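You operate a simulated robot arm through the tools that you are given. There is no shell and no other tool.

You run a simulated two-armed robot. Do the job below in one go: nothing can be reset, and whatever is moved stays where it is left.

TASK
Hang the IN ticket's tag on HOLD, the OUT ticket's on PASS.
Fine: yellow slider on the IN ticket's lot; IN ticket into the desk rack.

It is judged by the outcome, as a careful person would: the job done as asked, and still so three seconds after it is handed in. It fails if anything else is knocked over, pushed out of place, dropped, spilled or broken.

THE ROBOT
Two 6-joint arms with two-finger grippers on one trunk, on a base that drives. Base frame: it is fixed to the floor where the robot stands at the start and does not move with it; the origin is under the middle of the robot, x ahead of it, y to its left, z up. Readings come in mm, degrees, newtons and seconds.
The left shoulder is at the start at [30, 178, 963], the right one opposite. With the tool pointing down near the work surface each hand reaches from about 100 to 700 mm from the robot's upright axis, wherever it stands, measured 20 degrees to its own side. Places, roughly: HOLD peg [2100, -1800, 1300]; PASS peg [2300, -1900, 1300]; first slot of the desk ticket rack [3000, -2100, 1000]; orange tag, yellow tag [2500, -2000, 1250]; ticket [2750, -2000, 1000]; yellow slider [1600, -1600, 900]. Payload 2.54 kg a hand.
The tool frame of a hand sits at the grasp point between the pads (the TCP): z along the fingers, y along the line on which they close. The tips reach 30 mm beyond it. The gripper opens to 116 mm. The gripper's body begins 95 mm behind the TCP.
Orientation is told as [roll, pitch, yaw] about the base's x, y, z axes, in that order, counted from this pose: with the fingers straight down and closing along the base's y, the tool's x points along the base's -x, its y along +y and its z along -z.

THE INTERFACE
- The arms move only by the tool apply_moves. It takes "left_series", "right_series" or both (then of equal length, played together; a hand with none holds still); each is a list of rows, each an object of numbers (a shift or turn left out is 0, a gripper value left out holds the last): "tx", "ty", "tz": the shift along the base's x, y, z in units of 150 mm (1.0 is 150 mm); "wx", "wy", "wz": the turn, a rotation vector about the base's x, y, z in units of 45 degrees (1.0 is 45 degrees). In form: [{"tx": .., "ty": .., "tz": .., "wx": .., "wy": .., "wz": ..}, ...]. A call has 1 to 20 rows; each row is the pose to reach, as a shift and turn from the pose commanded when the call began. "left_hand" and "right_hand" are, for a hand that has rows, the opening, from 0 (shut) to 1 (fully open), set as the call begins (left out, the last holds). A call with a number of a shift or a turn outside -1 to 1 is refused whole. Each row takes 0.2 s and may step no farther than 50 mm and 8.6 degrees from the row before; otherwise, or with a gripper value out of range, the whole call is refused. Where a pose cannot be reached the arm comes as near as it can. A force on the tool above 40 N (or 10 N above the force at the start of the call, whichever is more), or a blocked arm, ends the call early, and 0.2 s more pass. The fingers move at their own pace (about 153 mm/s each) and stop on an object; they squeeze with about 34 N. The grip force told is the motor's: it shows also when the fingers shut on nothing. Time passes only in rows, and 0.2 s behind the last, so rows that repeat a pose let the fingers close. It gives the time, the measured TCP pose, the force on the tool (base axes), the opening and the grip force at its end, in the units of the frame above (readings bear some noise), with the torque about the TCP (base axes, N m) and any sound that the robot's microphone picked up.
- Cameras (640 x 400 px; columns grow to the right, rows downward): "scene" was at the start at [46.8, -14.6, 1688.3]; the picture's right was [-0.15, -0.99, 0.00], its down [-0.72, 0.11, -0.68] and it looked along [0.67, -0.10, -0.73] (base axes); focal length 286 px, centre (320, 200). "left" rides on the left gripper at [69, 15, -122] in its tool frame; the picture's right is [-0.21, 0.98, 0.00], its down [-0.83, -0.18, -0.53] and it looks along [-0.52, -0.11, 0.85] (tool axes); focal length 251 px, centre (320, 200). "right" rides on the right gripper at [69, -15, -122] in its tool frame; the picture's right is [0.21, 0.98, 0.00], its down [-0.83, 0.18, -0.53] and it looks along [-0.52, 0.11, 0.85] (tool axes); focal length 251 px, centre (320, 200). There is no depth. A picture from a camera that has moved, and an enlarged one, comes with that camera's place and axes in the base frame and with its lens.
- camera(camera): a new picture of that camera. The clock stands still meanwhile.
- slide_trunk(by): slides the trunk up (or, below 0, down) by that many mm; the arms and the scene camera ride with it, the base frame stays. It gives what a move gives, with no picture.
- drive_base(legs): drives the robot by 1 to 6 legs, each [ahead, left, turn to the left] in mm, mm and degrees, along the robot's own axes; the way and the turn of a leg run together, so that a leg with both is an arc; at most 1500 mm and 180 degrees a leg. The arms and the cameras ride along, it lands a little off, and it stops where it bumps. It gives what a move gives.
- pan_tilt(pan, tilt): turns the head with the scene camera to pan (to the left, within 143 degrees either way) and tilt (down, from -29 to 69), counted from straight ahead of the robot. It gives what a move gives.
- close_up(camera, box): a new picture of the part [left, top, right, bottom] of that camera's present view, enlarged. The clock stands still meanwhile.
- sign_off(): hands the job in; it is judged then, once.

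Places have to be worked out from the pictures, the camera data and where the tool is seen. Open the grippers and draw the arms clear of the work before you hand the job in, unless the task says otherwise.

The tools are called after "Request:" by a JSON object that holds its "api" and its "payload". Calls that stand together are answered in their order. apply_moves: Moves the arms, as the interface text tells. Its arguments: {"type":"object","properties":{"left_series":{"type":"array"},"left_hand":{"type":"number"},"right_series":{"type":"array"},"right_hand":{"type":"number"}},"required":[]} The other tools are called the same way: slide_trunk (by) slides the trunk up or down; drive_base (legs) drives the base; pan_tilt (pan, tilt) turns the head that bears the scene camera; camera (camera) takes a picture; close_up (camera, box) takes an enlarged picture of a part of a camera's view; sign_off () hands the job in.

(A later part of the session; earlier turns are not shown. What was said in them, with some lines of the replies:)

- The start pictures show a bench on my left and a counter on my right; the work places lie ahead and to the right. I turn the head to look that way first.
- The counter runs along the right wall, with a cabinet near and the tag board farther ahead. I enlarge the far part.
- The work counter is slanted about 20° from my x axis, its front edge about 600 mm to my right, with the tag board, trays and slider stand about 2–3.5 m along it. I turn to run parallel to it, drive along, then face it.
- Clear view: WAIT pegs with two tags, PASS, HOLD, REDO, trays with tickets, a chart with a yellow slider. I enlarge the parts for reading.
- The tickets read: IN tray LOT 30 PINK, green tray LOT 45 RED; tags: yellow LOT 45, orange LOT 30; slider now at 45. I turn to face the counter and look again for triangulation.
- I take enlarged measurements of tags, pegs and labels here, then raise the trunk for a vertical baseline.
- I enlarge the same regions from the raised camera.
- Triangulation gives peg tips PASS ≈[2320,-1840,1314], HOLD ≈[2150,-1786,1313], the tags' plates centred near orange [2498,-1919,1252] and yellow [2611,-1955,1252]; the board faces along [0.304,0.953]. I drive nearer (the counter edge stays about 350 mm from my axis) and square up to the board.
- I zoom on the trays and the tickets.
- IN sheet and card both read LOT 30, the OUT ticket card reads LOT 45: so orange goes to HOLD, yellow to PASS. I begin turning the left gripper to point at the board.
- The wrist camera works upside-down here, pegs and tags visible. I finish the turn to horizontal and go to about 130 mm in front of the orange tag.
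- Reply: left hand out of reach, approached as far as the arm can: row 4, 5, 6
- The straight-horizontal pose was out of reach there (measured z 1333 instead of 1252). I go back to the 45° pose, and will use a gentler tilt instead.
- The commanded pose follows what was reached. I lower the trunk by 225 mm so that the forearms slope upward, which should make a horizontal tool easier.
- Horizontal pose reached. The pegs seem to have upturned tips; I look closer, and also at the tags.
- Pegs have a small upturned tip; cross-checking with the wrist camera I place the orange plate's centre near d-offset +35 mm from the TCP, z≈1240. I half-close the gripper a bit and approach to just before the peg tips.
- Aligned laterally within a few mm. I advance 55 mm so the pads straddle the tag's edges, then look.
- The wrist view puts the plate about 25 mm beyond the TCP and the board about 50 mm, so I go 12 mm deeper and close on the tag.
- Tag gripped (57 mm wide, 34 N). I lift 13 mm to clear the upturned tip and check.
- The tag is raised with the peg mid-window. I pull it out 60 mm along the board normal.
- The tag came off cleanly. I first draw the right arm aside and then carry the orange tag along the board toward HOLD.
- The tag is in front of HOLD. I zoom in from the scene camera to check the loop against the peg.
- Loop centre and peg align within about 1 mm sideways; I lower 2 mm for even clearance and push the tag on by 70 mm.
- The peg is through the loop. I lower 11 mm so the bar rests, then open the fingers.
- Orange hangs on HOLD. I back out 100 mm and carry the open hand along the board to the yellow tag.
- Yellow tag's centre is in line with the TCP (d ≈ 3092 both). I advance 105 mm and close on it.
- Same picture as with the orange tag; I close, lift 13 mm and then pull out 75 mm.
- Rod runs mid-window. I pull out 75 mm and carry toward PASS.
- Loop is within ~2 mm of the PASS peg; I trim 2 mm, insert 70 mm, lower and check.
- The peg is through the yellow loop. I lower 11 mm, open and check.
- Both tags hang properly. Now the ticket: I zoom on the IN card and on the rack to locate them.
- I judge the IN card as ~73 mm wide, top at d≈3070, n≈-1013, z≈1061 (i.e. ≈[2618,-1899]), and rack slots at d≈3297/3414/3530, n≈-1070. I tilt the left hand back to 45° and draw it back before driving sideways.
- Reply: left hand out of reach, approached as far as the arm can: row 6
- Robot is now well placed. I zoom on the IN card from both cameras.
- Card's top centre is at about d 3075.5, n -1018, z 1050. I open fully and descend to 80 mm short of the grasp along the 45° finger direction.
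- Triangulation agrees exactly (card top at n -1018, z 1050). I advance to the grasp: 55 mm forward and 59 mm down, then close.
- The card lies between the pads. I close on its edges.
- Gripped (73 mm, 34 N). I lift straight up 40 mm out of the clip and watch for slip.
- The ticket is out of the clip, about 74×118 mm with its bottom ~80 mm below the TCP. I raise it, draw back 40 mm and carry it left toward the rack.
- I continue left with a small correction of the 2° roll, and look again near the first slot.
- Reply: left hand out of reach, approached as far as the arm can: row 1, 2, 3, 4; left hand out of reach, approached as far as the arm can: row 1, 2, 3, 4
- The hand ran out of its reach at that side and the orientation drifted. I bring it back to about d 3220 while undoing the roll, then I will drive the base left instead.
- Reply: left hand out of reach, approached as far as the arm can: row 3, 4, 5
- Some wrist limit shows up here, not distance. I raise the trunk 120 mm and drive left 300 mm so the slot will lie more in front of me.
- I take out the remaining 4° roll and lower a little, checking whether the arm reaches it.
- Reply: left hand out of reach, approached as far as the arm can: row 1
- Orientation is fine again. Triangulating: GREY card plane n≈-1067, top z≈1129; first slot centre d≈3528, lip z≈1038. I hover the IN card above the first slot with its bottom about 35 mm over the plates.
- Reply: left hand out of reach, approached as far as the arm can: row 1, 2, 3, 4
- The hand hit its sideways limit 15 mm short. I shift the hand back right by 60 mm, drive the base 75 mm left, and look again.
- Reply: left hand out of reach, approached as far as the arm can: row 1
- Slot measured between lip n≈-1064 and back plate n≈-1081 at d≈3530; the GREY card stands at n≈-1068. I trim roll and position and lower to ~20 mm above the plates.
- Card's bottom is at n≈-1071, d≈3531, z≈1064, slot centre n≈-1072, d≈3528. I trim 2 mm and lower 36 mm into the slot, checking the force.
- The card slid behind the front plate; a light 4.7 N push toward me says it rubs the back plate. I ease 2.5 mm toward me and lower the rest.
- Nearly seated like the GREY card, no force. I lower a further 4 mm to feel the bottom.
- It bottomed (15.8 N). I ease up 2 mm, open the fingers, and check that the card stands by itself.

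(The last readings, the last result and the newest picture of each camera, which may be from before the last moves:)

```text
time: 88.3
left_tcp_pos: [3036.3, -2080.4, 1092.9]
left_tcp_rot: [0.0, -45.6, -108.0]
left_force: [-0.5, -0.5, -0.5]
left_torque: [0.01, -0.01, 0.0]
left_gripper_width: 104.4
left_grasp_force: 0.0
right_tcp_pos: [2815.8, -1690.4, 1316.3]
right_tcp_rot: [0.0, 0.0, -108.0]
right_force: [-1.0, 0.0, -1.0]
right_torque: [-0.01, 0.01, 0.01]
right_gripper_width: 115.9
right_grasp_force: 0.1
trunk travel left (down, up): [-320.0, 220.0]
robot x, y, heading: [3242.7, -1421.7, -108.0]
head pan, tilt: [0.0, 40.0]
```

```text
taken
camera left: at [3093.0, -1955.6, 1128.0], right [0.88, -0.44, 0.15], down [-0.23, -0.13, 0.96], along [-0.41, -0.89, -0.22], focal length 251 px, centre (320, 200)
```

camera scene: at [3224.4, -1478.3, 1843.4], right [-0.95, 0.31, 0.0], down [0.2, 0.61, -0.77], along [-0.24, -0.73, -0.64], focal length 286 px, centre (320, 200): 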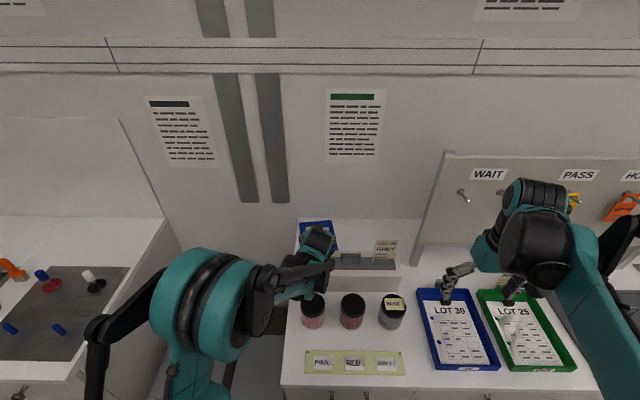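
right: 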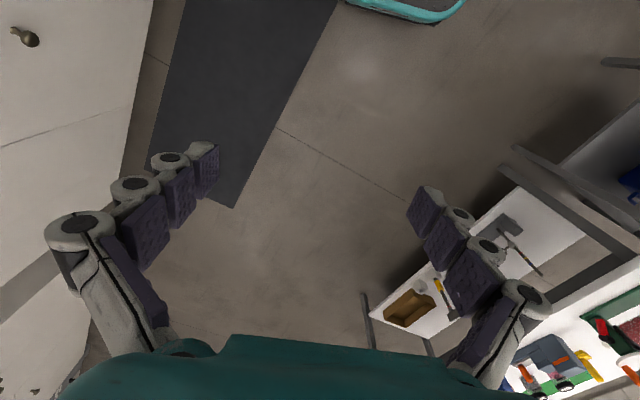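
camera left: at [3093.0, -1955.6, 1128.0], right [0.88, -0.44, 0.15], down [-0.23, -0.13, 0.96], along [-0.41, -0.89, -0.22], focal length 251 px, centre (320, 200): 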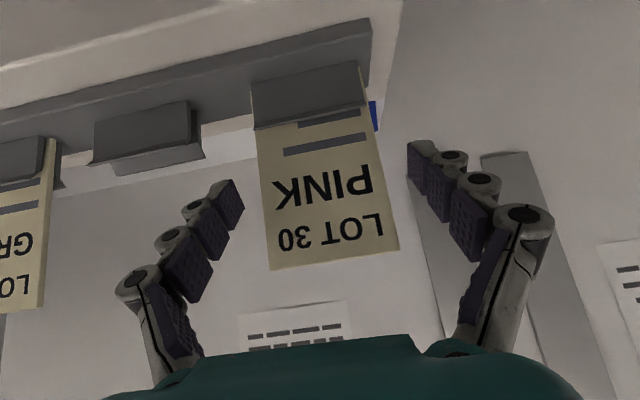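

The card stands in the first slot. I retreat up and back along the finger line and look.

Request:
{"api": "apply_moves", "payload": {"left_series": [{"tx": 0.043, "ty": 0.135, "tz": 0.142}, {"tx": 0.086, "ty": 0.27, "tz": 0.283}, {"tx": 0.129, "ty": 0.405, "tz": 0.425}, {"tx": 0.172, "ty": 0.54, "tz": 0.567}]}}

Request:
{"api": "camera", "payload": {"camera": "left"}}

Request:
{"api": "camera", "payload": {"camera": "scene"}}

```text
time: 89.3
left_tcp_pos: [3063.2, -1997.8, 1177.2]
left_tcp_rot: [0.2, -45.8, -108.0]
left_force: [0.6, 0.6, 0.7]
left_torque: [0.0, 0.01, 0.0]
left_gripper_width: 104.6
left_grasp_force: 0.1
right_tcp_pos: [2816.2, -1688.1, 1316.3]
right_tcp_rot: [0.1, -0.1, -107.9]
right_force: [1.2, 1.0, -0.1]
right_torque: [-0.04, 0.01, -0.01]
right_gripper_width: 115.8
right_grasp_force: 0.0
trunk travel left (down, up): [-320.0, 220.0]
robot x, y, heading: [3247.2, -1421.3, -107.9]
head pan, tilt: [0.0, 40.0]
```

```text
taken
camera left: at [3119.6, -1872.9, 1213.1], right [0.88, -0.44, 0.15], down [-0.23, -0.13, 0.96], along [-0.41, -0.89, -0.22], focal length 251 px, centre (320, 200)
```

left: 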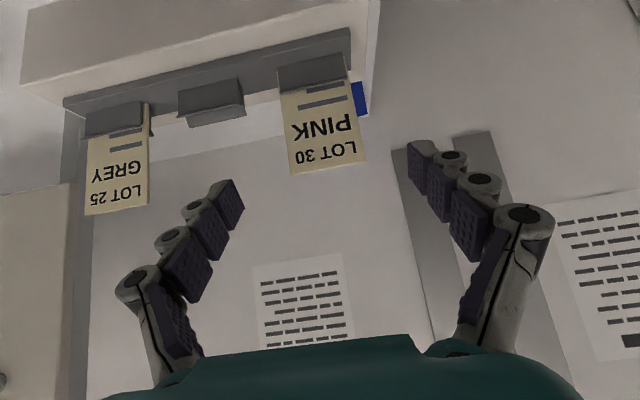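

```text
taken
camera scene: at [3224.2, -1475.1, 1843.5], right [-0.95, 0.31, 0.0], down [0.2, 0.61, -0.77], along [-0.24, -0.73, -0.64], focal length 286 px, centre (320, 200)
```

scene: 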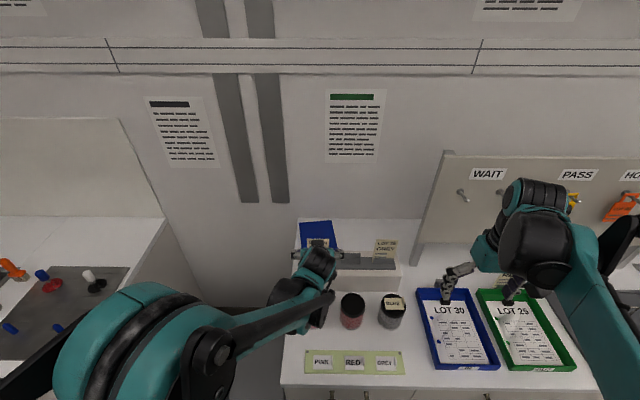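

Both cards stand squarely in the rack. Now the slider, near d≈1967, n≈-1085: I draw the left hand back, back off, and drive right along the counter.

Request:
{"api": "apply_moves", "payload": {"left_series": [{"tx": 0.045, "ty": 0.14, "tz": 0.15}, {"tx": 0.09, "ty": 0.28, "tz": 0.3}, {"tx": 0.135, "ty": 0.42, "tz": 0.45}]}}

Request:
{"api": "drive_base", "payload": {"legs": [[-80, 0, 0], [0, -1460, 0]]}}

Request:
{"api": "camera", "payload": {"camera": "scene"}}

```text
time: 90.1
left_tcp_pos: [3083.9, -1935.6, 1245.2]
left_tcp_rot: [0.1, -45.6, -108.1]
left_force: [0.4, 0.6, 0.1]
left_torque: [-0.05, 0.02, -0.01]
left_gripper_width: 104.5
left_grasp_force: 0.1
right_tcp_pos: [2817.2, -1687.5, 1315.4]
right_tcp_rot: [0.0, -0.1, -107.8]
right_force: [0.9, 0.0, 0.0]
right_torque: [-0.04, 0.04, 0.01]
right_gripper_width: 115.8
right_grasp_force: 0.2
trunk travel left (down, up): [-320.0, 220.0]
robot x, y, heading: [3242.7, -1422.2, -108.1]
head pan, tilt: [0.0, 40.0]
```

```text
time: 98.0
left_tcp_pos: [1723.5, -1425.3, 1244.1]
left_tcp_rot: [0.1, -45.6, -107.4]
left_force: [0.0, 0.6, 0.7]
left_torque: [-0.01, -0.04, 0.01]
left_gripper_width: 104.4
left_grasp_force: 0.1
right_tcp_pos: [1454.1, -1180.0, 1314.8]
right_tcp_rot: [0.0, 0.0, -107.2]
right_force: [0.0, 0.4, 0.7]
right_torque: [-0.01, -0.04, -0.01]
right_gripper_width: 116.1
right_grasp_force: 0.1
trunk travel left (down, up): [-320.0, 220.0]
robot x, y, heading: [1874.1, -907.0, -106.8]
head pan, tilt: [0.0, 40.0]
```

```text
taken
camera scene: at [1858.6, -962.7, 1843.4], right [-0.96, 0.29, 0.0], down [0.19, 0.61, -0.77], along [-0.23, -0.73, -0.64], focal length 286 px, centre (320, 200)
```

scene: 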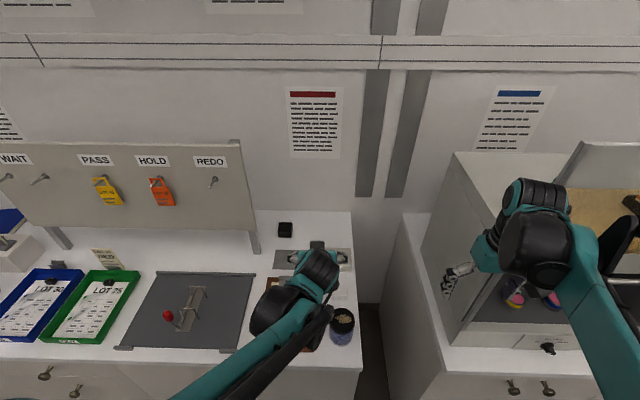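

I tuck the right hand inward, away from the hood, and drive 80 mm forward with a small heading trim.

Request:
{"api": "apply_moves", "payload": {"right_series": [{"tx": 0.22, "ty": 0.115}, {"tx": 0.45, "ty": 0.23}, {"tx": 0.67, "ty": 0.346}]}}

Request:
{"api": "drive_base", "payload": {"legs": [[85, 0, -0.8]]}}

Request:
{"api": "camera", "payload": {"camera": "scene"}}

Request:
{"api": "camera", "payload": {"camera": "left"}}

```text
time: 98.8
left_tcp_pos: [1723.8, -1423.3, 1243.8]
left_tcp_rot: [0.1, -45.6, -107.3]
left_force: [0.0, 0.7, 0.1]
left_torque: [0.04, 0.01, 0.03]
left_gripper_width: 104.2
left_grasp_force: 0.0
right_tcp_pos: [1556.2, -1128.2, 1316.1]
right_tcp_rot: [0.1, -0.2, -107.2]
right_force: [-0.6, 0.7, -0.1]
right_torque: [-0.02, 0.05, 0.01]
right_gripper_width: 116.2
right_grasp_force: 0.1
trunk travel left (down, up): [-320.0, 220.0]
robot x, y, heading: [1877.6, -908.8, -107.5]
head pan, tilt: [0.0, 40.0]
```

```text
time: 99.8
left_tcp_pos: [1691.3, -1505.3, 1243.6]
left_tcp_rot: [0.1, -45.6, -108.2]
left_force: [0.5, 0.3, 0.1]
left_torque: [-0.02, 0.01, -0.01]
left_gripper_width: 104.6
left_grasp_force: 0.0
right_tcp_pos: [1526.2, -1205.8, 1315.7]
right_tcp_rot: [-0.1, 0.1, -108.0]
right_force: [0.3, -0.2, 0.3]
right_torque: [0.09, -0.04, 0.01]
right_gripper_width: 116.2
right_grasp_force: 0.1
trunk travel left (down, up): [-320.0, 220.0]
robot x, y, heading: [1854.3, -990.5, -107.9]
head pan, tilt: [0.0, 40.0]
```

```text
taken
camera scene: at [1832.3, -1044.5, 1843.4], right [-0.95, 0.31, 0.0], down [0.2, 0.61, -0.77], along [-0.24, -0.73, -0.64], focal length 286 px, centre (320, 200)
```

scene: 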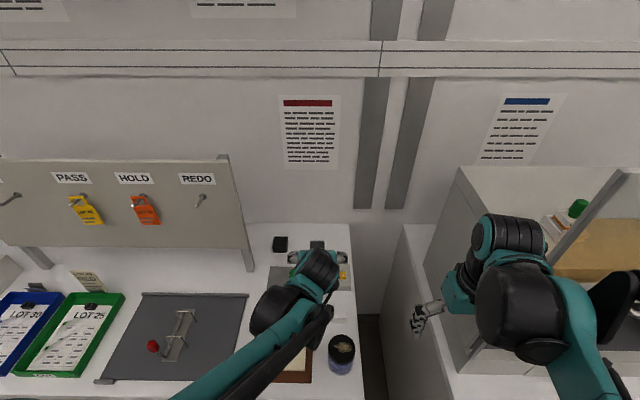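

```text
taken
camera left: at [1747.0, -1378.9, 1279.6], right [0.88, -0.45, 0.15], down [-0.23, -0.13, 0.96], along [-0.41, -0.89, -0.22], focal length 251 px, centre (320, 200)
```

left: 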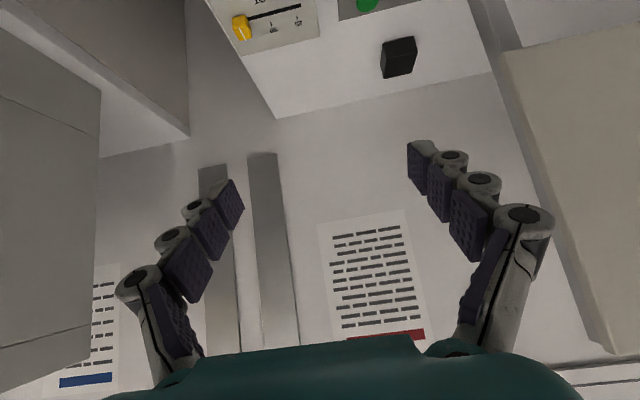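

The slider box is in view. I zoom on it from both cameras.

Request:
{"api": "close_up", "payload": {"camera": "left", "box": [180, 0, 340, 100]}}

Request:
{"api": "close_up", "payload": {"camera": "scene", "box": [260, 220, 380, 320]}}

```text
4.00 times, centred on (260, 50) of left
camera zoom: at [1747.0, -1378.9, 1279.6], right [0.88, -0.45, 0.15], down [-0.23, -0.13, 0.96], along [-0.41, -0.89, -0.22], focal length 1006 px, centre (560, 800)
```

zoom: 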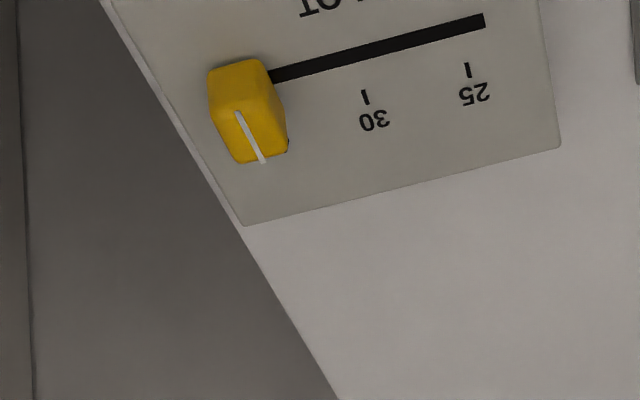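

```text
4.00 times, centred on (320, 270) of scene
camera zoom: at [1832.3, -1044.5, 1843.4], right [-0.95, 0.31, 0.0], down [0.2, 0.61, -0.77], along [-0.24, -0.73, -0.64], focal length 1146 px, centre (320, -80)
```

zoom: 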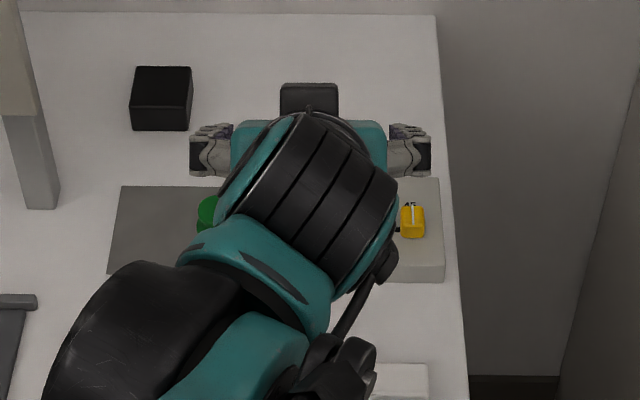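

The knob sits exactly at 45, tick spacing 40 mm along the slot; knob centre ≈[1557,-1619], top z≈947, box top ≈928. I narrow the fingers and go to a point 60 mm short of it along the finger line.

Request:
{"api": "apply_moves", "payload": {"left_hand": 0.55, "left_series": [{"tx": -0.096, "ty": -0.049, "tz": -0.2}, {"tx": -0.191, "ty": -0.097, "tz": -0.4}, {"tx": -0.287, "ty": -0.146, "tz": -0.6}, {"tx": -0.382, "ty": -0.194, "tz": -0.802}]}}

Request:
{"api": "apply_moves", "payload": {"left_series": [{"tx": -0.096, "ty": -0.049, "tz": -0.2}, {"tx": -0.191, "ty": -0.097, "tz": -0.4}, {"tx": -0.287, "ty": -0.146, "tz": -0.6}, {"tx": -0.382, "ty": -0.194, "tz": -0.802}]}}

Request:
{"api": "camera", "payload": {"camera": "left"}}

Request:
{"api": "camera", "payload": {"camera": "scene"}}

```text
time: 100.8
left_tcp_pos: [1633.6, -1532.0, 1122.7]
left_tcp_rot: [0.3, -45.6, -108.3]
left_force: [-0.7, -0.3, -0.5]
left_torque: [-0.03, 0.0, 0.01]
left_gripper_width: 63.8
left_grasp_force: 0.1
right_tcp_pos: [1525.0, -1206.4, 1315.8]
right_tcp_rot: [0.0, 0.1, -108.0]
right_force: [0.1, -0.2, 0.6]
right_torque: [0.03, -0.03, 0.03]
right_gripper_width: 116.1
right_grasp_force: 0.1
trunk travel left (down, up): [-320.0, 220.0]
robot x, y, heading: [1850.9, -987.0, -108.1]
head pan, tilt: [0.0, 40.0]
```

```text
time: 101.8
left_tcp_pos: [1576.1, -1561.0, 1003.8]
left_tcp_rot: [0.2, -45.6, -108.2]
left_force: [0.0, -0.1, -0.6]
left_torque: [-0.03, 0.0, 0.0]
left_gripper_width: 63.5
left_grasp_force: 0.0
right_tcp_pos: [1524.7, -1206.0, 1315.7]
right_tcp_rot: [-0.1, 0.0, -108.1]
right_force: [-0.2, 0.0, 0.2]
right_torque: [0.05, -0.01, 0.0]
right_gripper_width: 115.7
right_grasp_force: 0.0
trunk travel left (down, up): [-320.0, 220.0]
robot x, y, heading: [1853.3, -988.6, -108.0]
head pan, tilt: [0.0, 40.0]
```

```text
taken
camera left: at [1632.1, -1436.9, 1039.4], right [0.88, -0.45, 0.16], down [-0.24, -0.13, 0.96], along [-0.41, -0.89, -0.22], focal length 251 px, centre (320, 200)
```

left: 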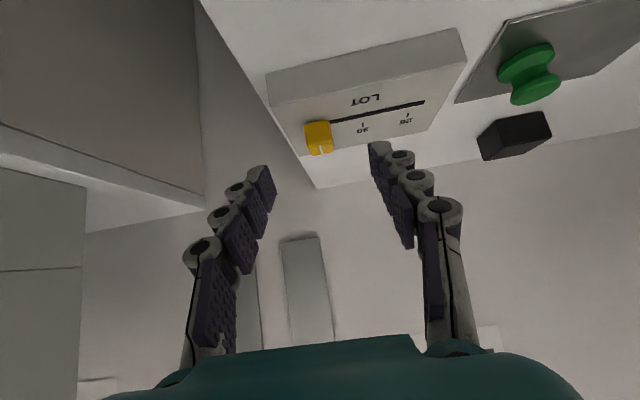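

```text
taken
camera scene: at [1831.1, -1044.4, 1843.4], right [-0.95, 0.31, 0.0], down [0.2, 0.61, -0.77], along [-0.24, -0.73, -0.64], focal length 286 px, centre (320, 200)
```

scene: 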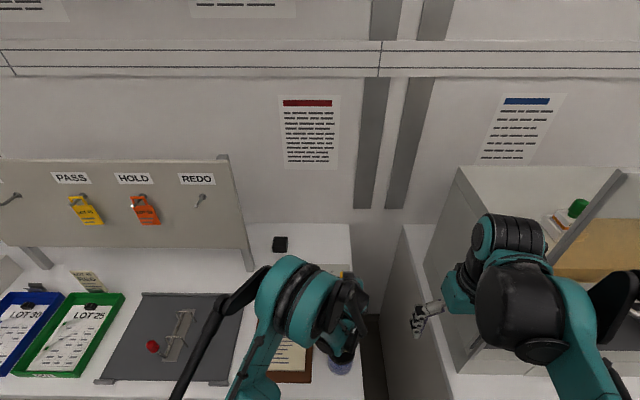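

I check the forearm's clearance over the jar and zoom on the knob before advancing.

Request:
{"api": "close_up", "payload": {"camera": "scene", "box": [240, 230, 400, 400]}}

Request:
{"api": "close_up", "payload": {"camera": "left", "box": [220, 60, 460, 210]}}

Request:
{"api": "camera", "payload": {"camera": "right"}}

```text
2.35 times, centred on (320, 315) of scene
camera zoom: at [1831.1, -1044.4, 1843.4], right [-0.95, 0.31, 0.0], down [0.2, 0.61, -0.77], along [-0.24, -0.73, -0.64], focal length 674 px, centre (320, -71)
```

zoom: 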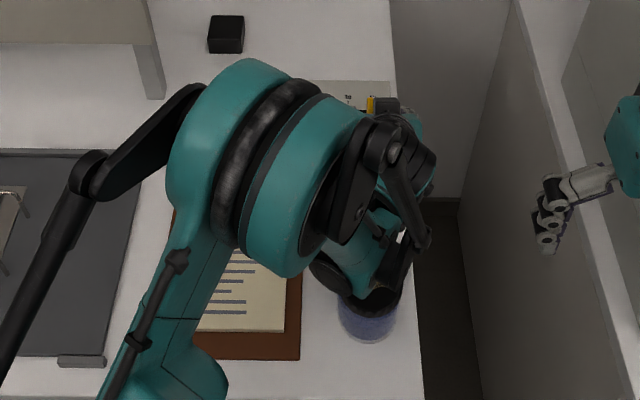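

```text
2.67 times, centred on (340, 135) of left
camera zoom: at [1632.1, -1436.9, 1039.4], right [0.88, -0.45, 0.16], down [-0.24, -0.13, 0.96], along [-0.41, -0.89, -0.22], focal length 670 px, centre (267, 373)
```

zoom: 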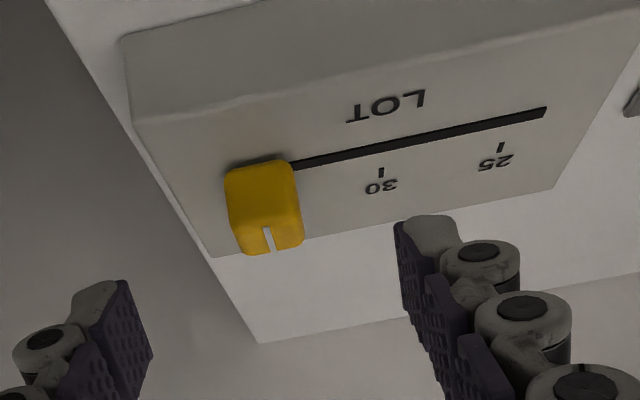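

```text
taken
camera right: at [1532.4, -1136.2, 1437.0], right [1.0, -0.1, 0.0], down [-0.08, -0.84, 0.53], along [-0.05, -0.53, -0.85], focal length 251 px, centre (320, 200)
```

right: 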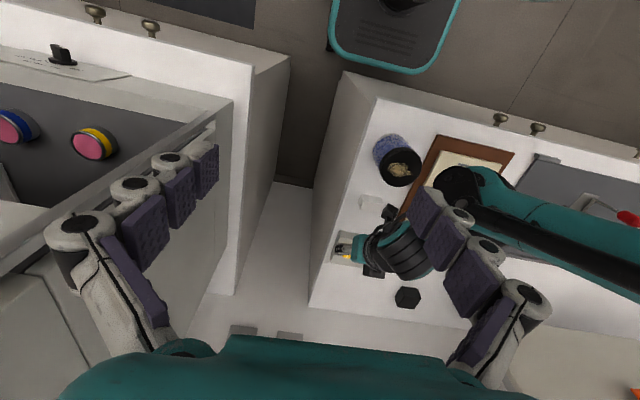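

The geometry matches (30 tick 40 mm left of the knob, knob aligned with the TCP). I advance the last 45 mm and down 43 mm to straddle the knob.

Request:
{"api": "apply_moves", "payload": {"left_series": [{"tx": -0.031, "ty": -0.095, "tz": -0.095}, {"tx": -0.063, "ty": -0.19, "tz": -0.19}, {"tx": -0.094, "ty": -0.285, "tz": -0.285}]}}

Request:
{"api": "close_up", "payload": {"camera": "left", "box": [220, 60, 460, 210]}}

```text
time: 102.7
left_tcp_pos: [1562.8, -1604.9, 960.7]
left_tcp_rot: [0.1, -45.6, -108.2]
left_force: [0.7, -0.2, 0.2]
left_torque: [-0.01, -0.02, 0.01]
left_gripper_width: 63.7
left_grasp_force: 0.1
right_tcp_pos: [1526.3, -1204.9, 1315.5]
right_tcp_rot: [0.0, 0.0, -108.0]
right_force: [-0.8, 0.2, 0.5]
right_torque: [-0.01, 0.02, -0.01]
right_gripper_width: 116.0
right_grasp_force: 0.1
trunk travel left (down, up): [-320.0, 220.0]
robot x, y, heading: [1852.9, -987.6, -107.9]
head pan, tilt: [0.0, 40.0]
```

```text
2.67 times, centred on (340, 135) of left
camera zoom: at [1618.4, -1480.1, 995.9], right [0.88, -0.45, 0.15], down [-0.23, -0.13, 0.96], along [-0.41, -0.89, -0.22], focal length 670 px, centre (267, 373)
```

zoom: 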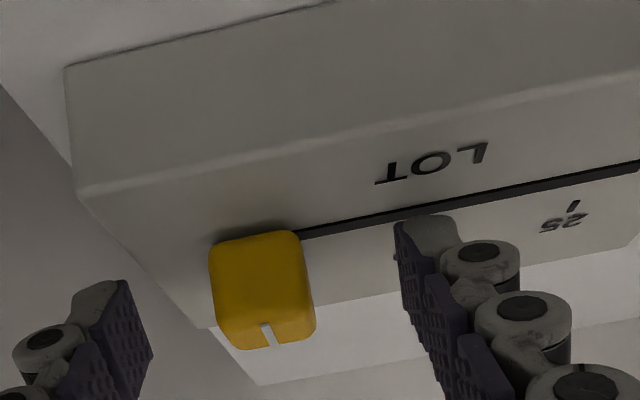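

The knob is between the pads. I close on it.

Request:
{"api": "apply_moves", "payload": {"left_hand": 0.1, "left_series": [{"tz": 0}, {"tz": 0}, {"tz": 0}]}}

Request:
{"api": "close_up", "payload": {"camera": "left", "box": [220, 60, 460, 210]}}

```text
time: 103.5
left_tcp_pos: [1564.1, -1603.3, 961.3]
left_tcp_rot: [0.1, -45.7, -108.2]
left_force: [-0.9, 0.7, 1.0]
left_torque: [-0.37, -0.18, -0.43]
left_gripper_width: 21.3
left_grasp_force: 44.6
right_tcp_pos: [1526.1, -1206.1, 1315.4]
right_tcp_rot: [0.1, 0.0, -108.0]
right_force: [0.2, -0.1, 0.1]
right_torque: [0.0, 0.04, 0.01]
right_gripper_width: 116.1
right_grasp_force: 0.1
trunk travel left (down, up): [-320.0, 220.0]
robot x, y, heading: [1855.3, -988.0, -108.2]
head pan, tilt: [0.0, 40.0]
```

```text
2.67 times, centred on (340, 135) of left
camera zoom: at [1618.8, -1479.2, 996.6], right [0.88, -0.45, 0.16], down [-0.23, -0.13, 0.96], along [-0.41, -0.89, -0.22], focal length 670 px, centre (267, 373)
```

zoom: 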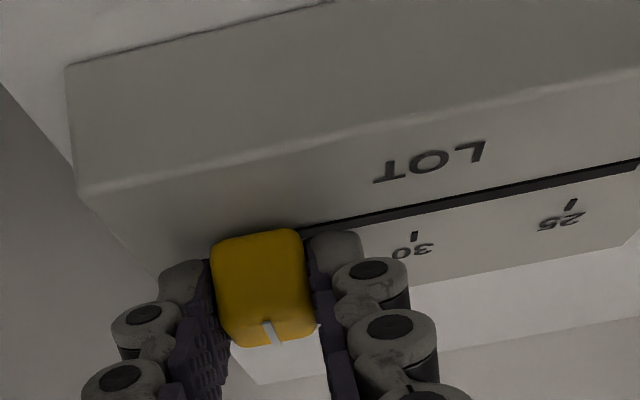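

Gripped (21 mm). I slide it 40 mm left along the slot in small steps.

Request:
{"api": "apply_moves", "payload": {"left_series": [{"tx": 0.042, "ty": -0.014}, {"tx": 0.085, "ty": -0.028}, {"tx": 0.127, "ty": -0.042}, {"tx": 0.169, "ty": -0.056}, {"tx": 0.211, "ty": -0.069}, {"tx": 0.2533, "ty": -0.0833}]}}

Request:
{"api": "close_up", "payload": {"camera": "left", "box": [180, 30, 460, 210]}}

```text
time: 104.8
left_tcp_pos: [1600.2, -1616.9, 961.8]
left_tcp_rot: [0.1, -45.7, -108.1]
left_force: [-4.0, -8.6, 6.9]
left_torque: [-1.38, 0.19, -0.41]
left_gripper_width: 21.7
left_grasp_force: 44.8
right_tcp_pos: [1525.7, -1206.4, 1315.3]
right_tcp_rot: [0.0, 0.0, -108.0]
right_force: [-0.1, -0.4, 0.0]
right_torque: [0.0, 0.03, -0.04]
right_gripper_width: 115.8
right_grasp_force: 0.2
trunk travel left (down, up): [-320.0, 220.0]
robot x, y, heading: [1851.0, -983.7, -107.8]
head pan, tilt: [0.0, 40.0]
```

```text
2.22 times, centred on (320, 120) of left
camera zoom: at [1656.7, -1492.0, 996.6], right [0.88, -0.45, 0.15], down [-0.23, -0.13, 0.96], along [-0.41, -0.89, -0.22], focal length 559 px, centre (320, 378)
```

zoom: 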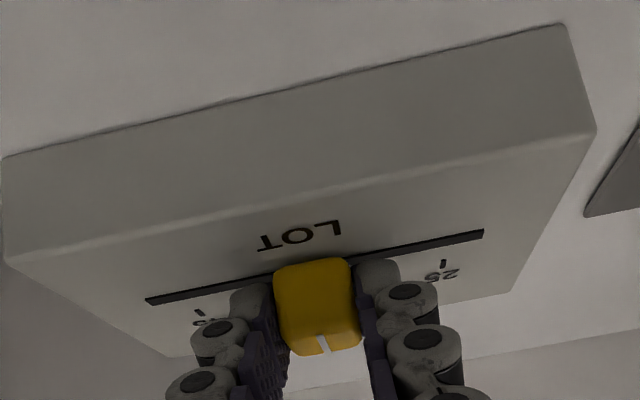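

The knob moved; I release it carefully, back off along the finger line and verify.

Request:
{"api": "apply_moves", "payload": {"left_hand": 0.5, "left_series": [{"tz": 0}, {"tz": 0}, {"tz": 0}]}}

Request:
{"api": "apply_moves", "payload": {"left_series": [{"tx": 0.05, "ty": 0.15, "tz": 0.16}, {"tx": 0.1, "ty": 0.3, "tz": 0.32}, {"tx": 0.15, "ty": 0.45, "tz": 0.48}, {"tx": 0.2, "ty": 0.6, "tz": 0.64}]}}

Request:
{"api": "close_up", "payload": {"camera": "left", "box": [200, 20, 440, 170]}}

Request:
{"api": "camera", "payload": {"camera": "scene"}}

```text
time: 105.7
left_tcp_pos: [1600.9, -1615.2, 961.6]
left_tcp_rot: [0.0, -45.5, -108.1]
left_force: [0.2, 0.0, 0.3]
left_torque: [-0.02, 0.02, 0.02]
left_gripper_width: 58.2
left_grasp_force: 0.0
right_tcp_pos: [1526.1, -1205.9, 1316.3]
right_tcp_rot: [0.1, 0.0, -108.0]
right_force: [-0.9, -1.3, -0.9]
right_torque: [0.03, -0.01, -0.01]
right_gripper_width: 116.1
right_grasp_force: 0.1
trunk travel left (down, up): [-320.0, 220.0]
robot x, y, heading: [1849.7, -989.2, -108.2]
head pan, tilt: [0.0, 40.0]
```

```text
time: 106.7
left_tcp_pos: [1631.8, -1523.8, 1058.2]
left_tcp_rot: [0.1, -45.7, -108.2]
left_force: [-0.5, 0.8, 0.4]
left_torque: [-0.02, -0.04, 0.02]
left_gripper_width: 57.8
left_grasp_force: 0.0
right_tcp_pos: [1527.0, -1203.1, 1316.1]
right_tcp_rot: [-0.1, -0.1, -108.0]
right_force: [0.7, 0.5, -0.3]
right_torque: [-0.03, 0.04, 0.0]
right_gripper_width: 116.2
right_grasp_force: 0.1
trunk travel left (down, up): [-320.0, 220.0]
robot x, y, heading: [1847.6, -989.7, -107.8]
head pan, tilt: [0.0, 40.0]
```

```text
2.67 times, centred on (320, 95) of left
camera zoom: at [1687.5, -1399.4, 1094.3], right [0.88, -0.45, 0.15], down [-0.23, -0.13, 0.96], along [-0.41, -0.89, -0.22], focal length 670 px, centre (320, 480)
```

zoom: 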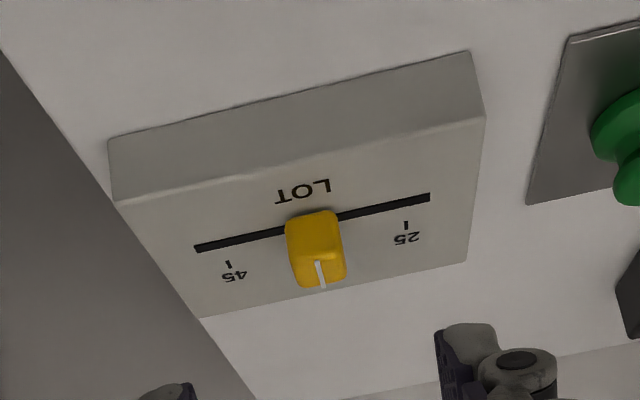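

```text
taken
camera scene: at [1833.5, -1041.0, 1843.5], right [-0.95, 0.31, 0.0], down [0.2, 0.61, -0.77], along [-0.24, -0.73, -0.64], focal length 286 px, centre (320, 200)
```

scene: 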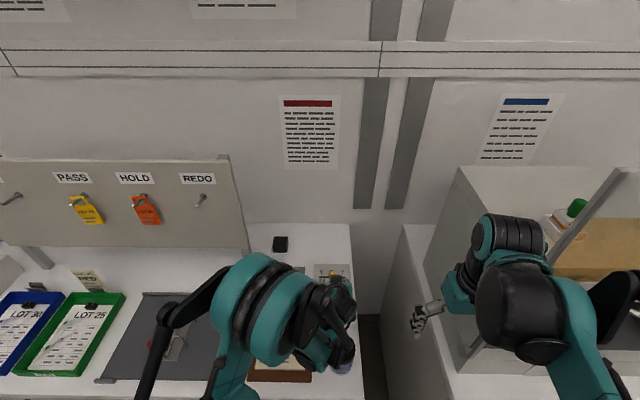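

The index line is at the 30 position within half a millimetre and the box has not moved. I raise the left hand clear, open it fully and back the robot off for a last look.

Request:
{"api": "apply_moves", "payload": {"left_hand": 1.0, "left_series": [{"tx": 0.02, "ty": 0.06, "tz": 0.25}, {"tx": 0.05, "ty": 0.12, "tz": 0.5}, {"tx": 0.08, "ty": 0.18, "tz": 0.75}, {"tx": 0.1, "ty": 0.25, "tz": 1.0}]}}

Request:
{"api": "drive_base", "payload": {"legs": [[-300, 0, 0], [0, 500, 0]]}}

Request:
{"api": "camera", "payload": {"camera": "scene"}}

```text
time: 107.7
left_tcp_pos: [1647.0, -1486.1, 1208.9]
left_tcp_rot: [0.1, -45.7, -108.1]
left_force: [-0.7, -0.6, -0.4]
left_torque: [-0.02, 0.0, -0.05]
left_gripper_width: 116.2
left_grasp_force: 0.1
right_tcp_pos: [1526.9, -1203.1, 1316.2]
right_tcp_rot: [-0.1, -0.1, -108.1]
right_force: [0.5, 0.2, 0.2]
right_torque: [-0.05, 0.0, 0.01]
right_gripper_width: 116.1
right_grasp_force: 0.1
trunk travel left (down, up): [-320.0, 220.0]
robot x, y, heading: [1851.2, -989.8, -107.7]
head pan, tilt: [0.0, 40.0]
```

```text
time: 112.3
left_tcp_pos: [2221.8, -1359.2, 1207.0]
left_tcp_rot: [0.1, -45.7, -108.0]
left_force: [-0.1, 0.2, -0.1]
left_torque: [-0.01, -0.02, -0.01]
left_gripper_width: 116.1
left_grasp_force: 0.0
right_tcp_pos: [2102.7, -1076.5, 1315.7]
right_tcp_rot: [0.0, -0.1, -107.7]
right_force: [-0.4, 0.2, -0.2]
right_torque: [0.03, -0.02, 0.02]
right_gripper_width: 116.1
right_grasp_force: 0.0
trunk travel left (down, up): [-320.0, 220.0]
robot x, y, heading: [2426.8, -857.4, -107.8]
head pan, tilt: [0.0, 40.0]
```

```text
taken
camera scene: at [2407.6, -913.0, 1843.4], right [-0.95, 0.3, 0.0], down [0.2, 0.61, -0.77], along [-0.23, -0.73, -0.64], focal length 286 px, centre (320, 200)
```

scene: 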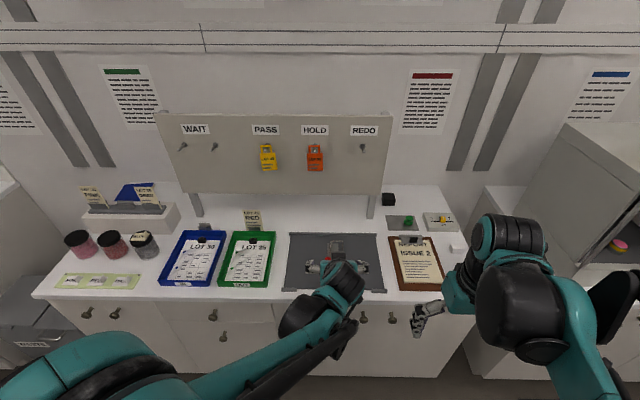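

I check the final state in detail.

Request:
{"api": "close_up", "payload": {"camera": "scene", "box": [60, 170, 220, 270]}}

Request:
{"api": "close_up", "payload": {"camera": "scene", "box": [160, 110, 400, 210]}}

Request:
{"api": "close_up", "payload": {"camera": "scene", "box": [370, 185, 480, 255]}}

```text
4.00 times, centred on (140, 220) of scene
camera zoom: at [2407.6, -913.0, 1843.4], right [-0.95, 0.3, 0.0], down [0.2, 0.61, -0.77], along [-0.23, -0.73, -0.64], focal length 1146 px, centre (1040, 120)
```

zoom: 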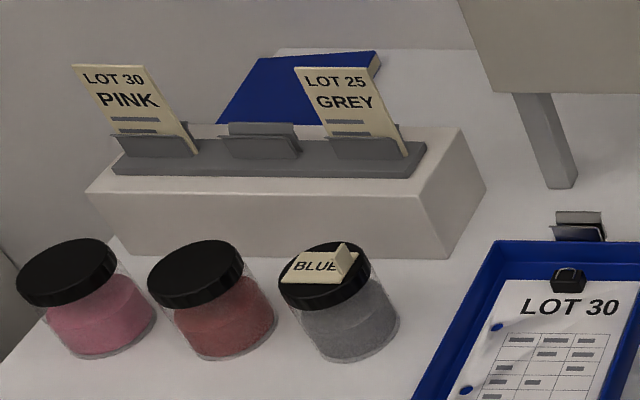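

```text
2.67 times, centred on (280, 160) of scene
camera zoom: at [2407.6, -913.0, 1843.4], right [-0.95, 0.3, 0.0], down [0.2, 0.61, -0.77], along [-0.23, -0.73, -0.64], focal length 764 px, centre (427, 307)
```

zoom: 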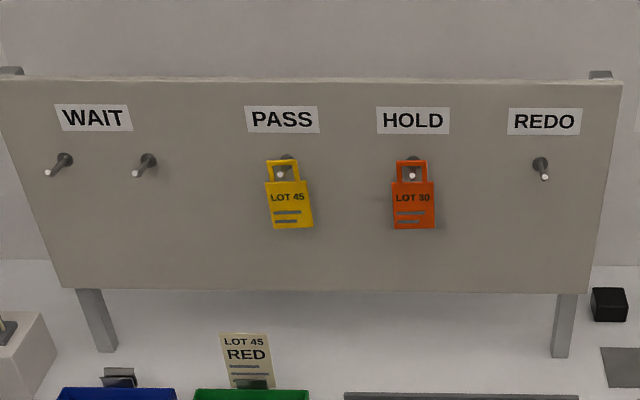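

```text
5.71 times, centred on (425, 220) of scene
camera zoom: at [2407.6, -913.0, 1843.4], right [-0.95, 0.3, 0.0], down [0.2, 0.61, -0.77], along [-0.23, -0.73, -0.64], focal length 1637 px, centre (-280, 86)
```

zoom: 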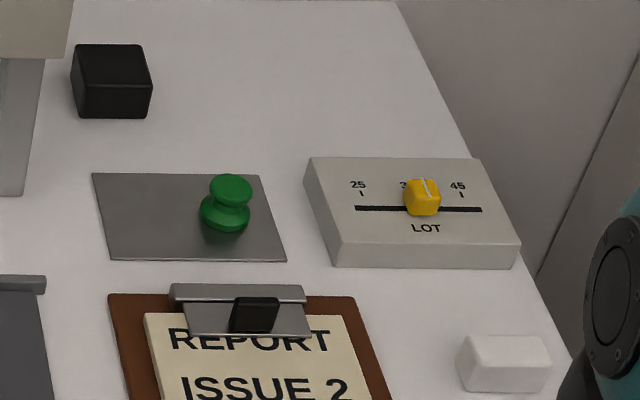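

Everything checks out: the orange LOT 30 tag is on HOLD and the yellow LOT 45 tag is on PASS. The LOT 30 ticket stands in the desk rack, the slider is on 30, nothing else has been disturbed, and both hands are open and clear. I hand the job in.

Request:
{"api": "sign_off", "payload": {}}

```text
The job is handed in.
```

The job is done and handed in, and my last pictures before hand-in showed everything in place.

- **Tags:** The IN ticket is LOT 30, so its orange tag now hangs on HOLD. The OUT ticket is LOT 45, so its yellow tag now hangs on PASS.
- **OUT lot:** The sheet lying in the OUT tray says LOT 25, but the ticket in the tray's clip says LOT 45. I went by the ticket; there was no LOT 25 tag on the pegs.
- **Slider:** The yellow slider is on 30, within about half a millimetre by my measurement. The box did not shift.
- **Ticket:** The IN ticket stands in the first slot of the desk rack. The LOT 25 ticket in the third slot was left as it was.

I saw nothing else knocked over or moved. Both grippers are open and drawn back from the counter.
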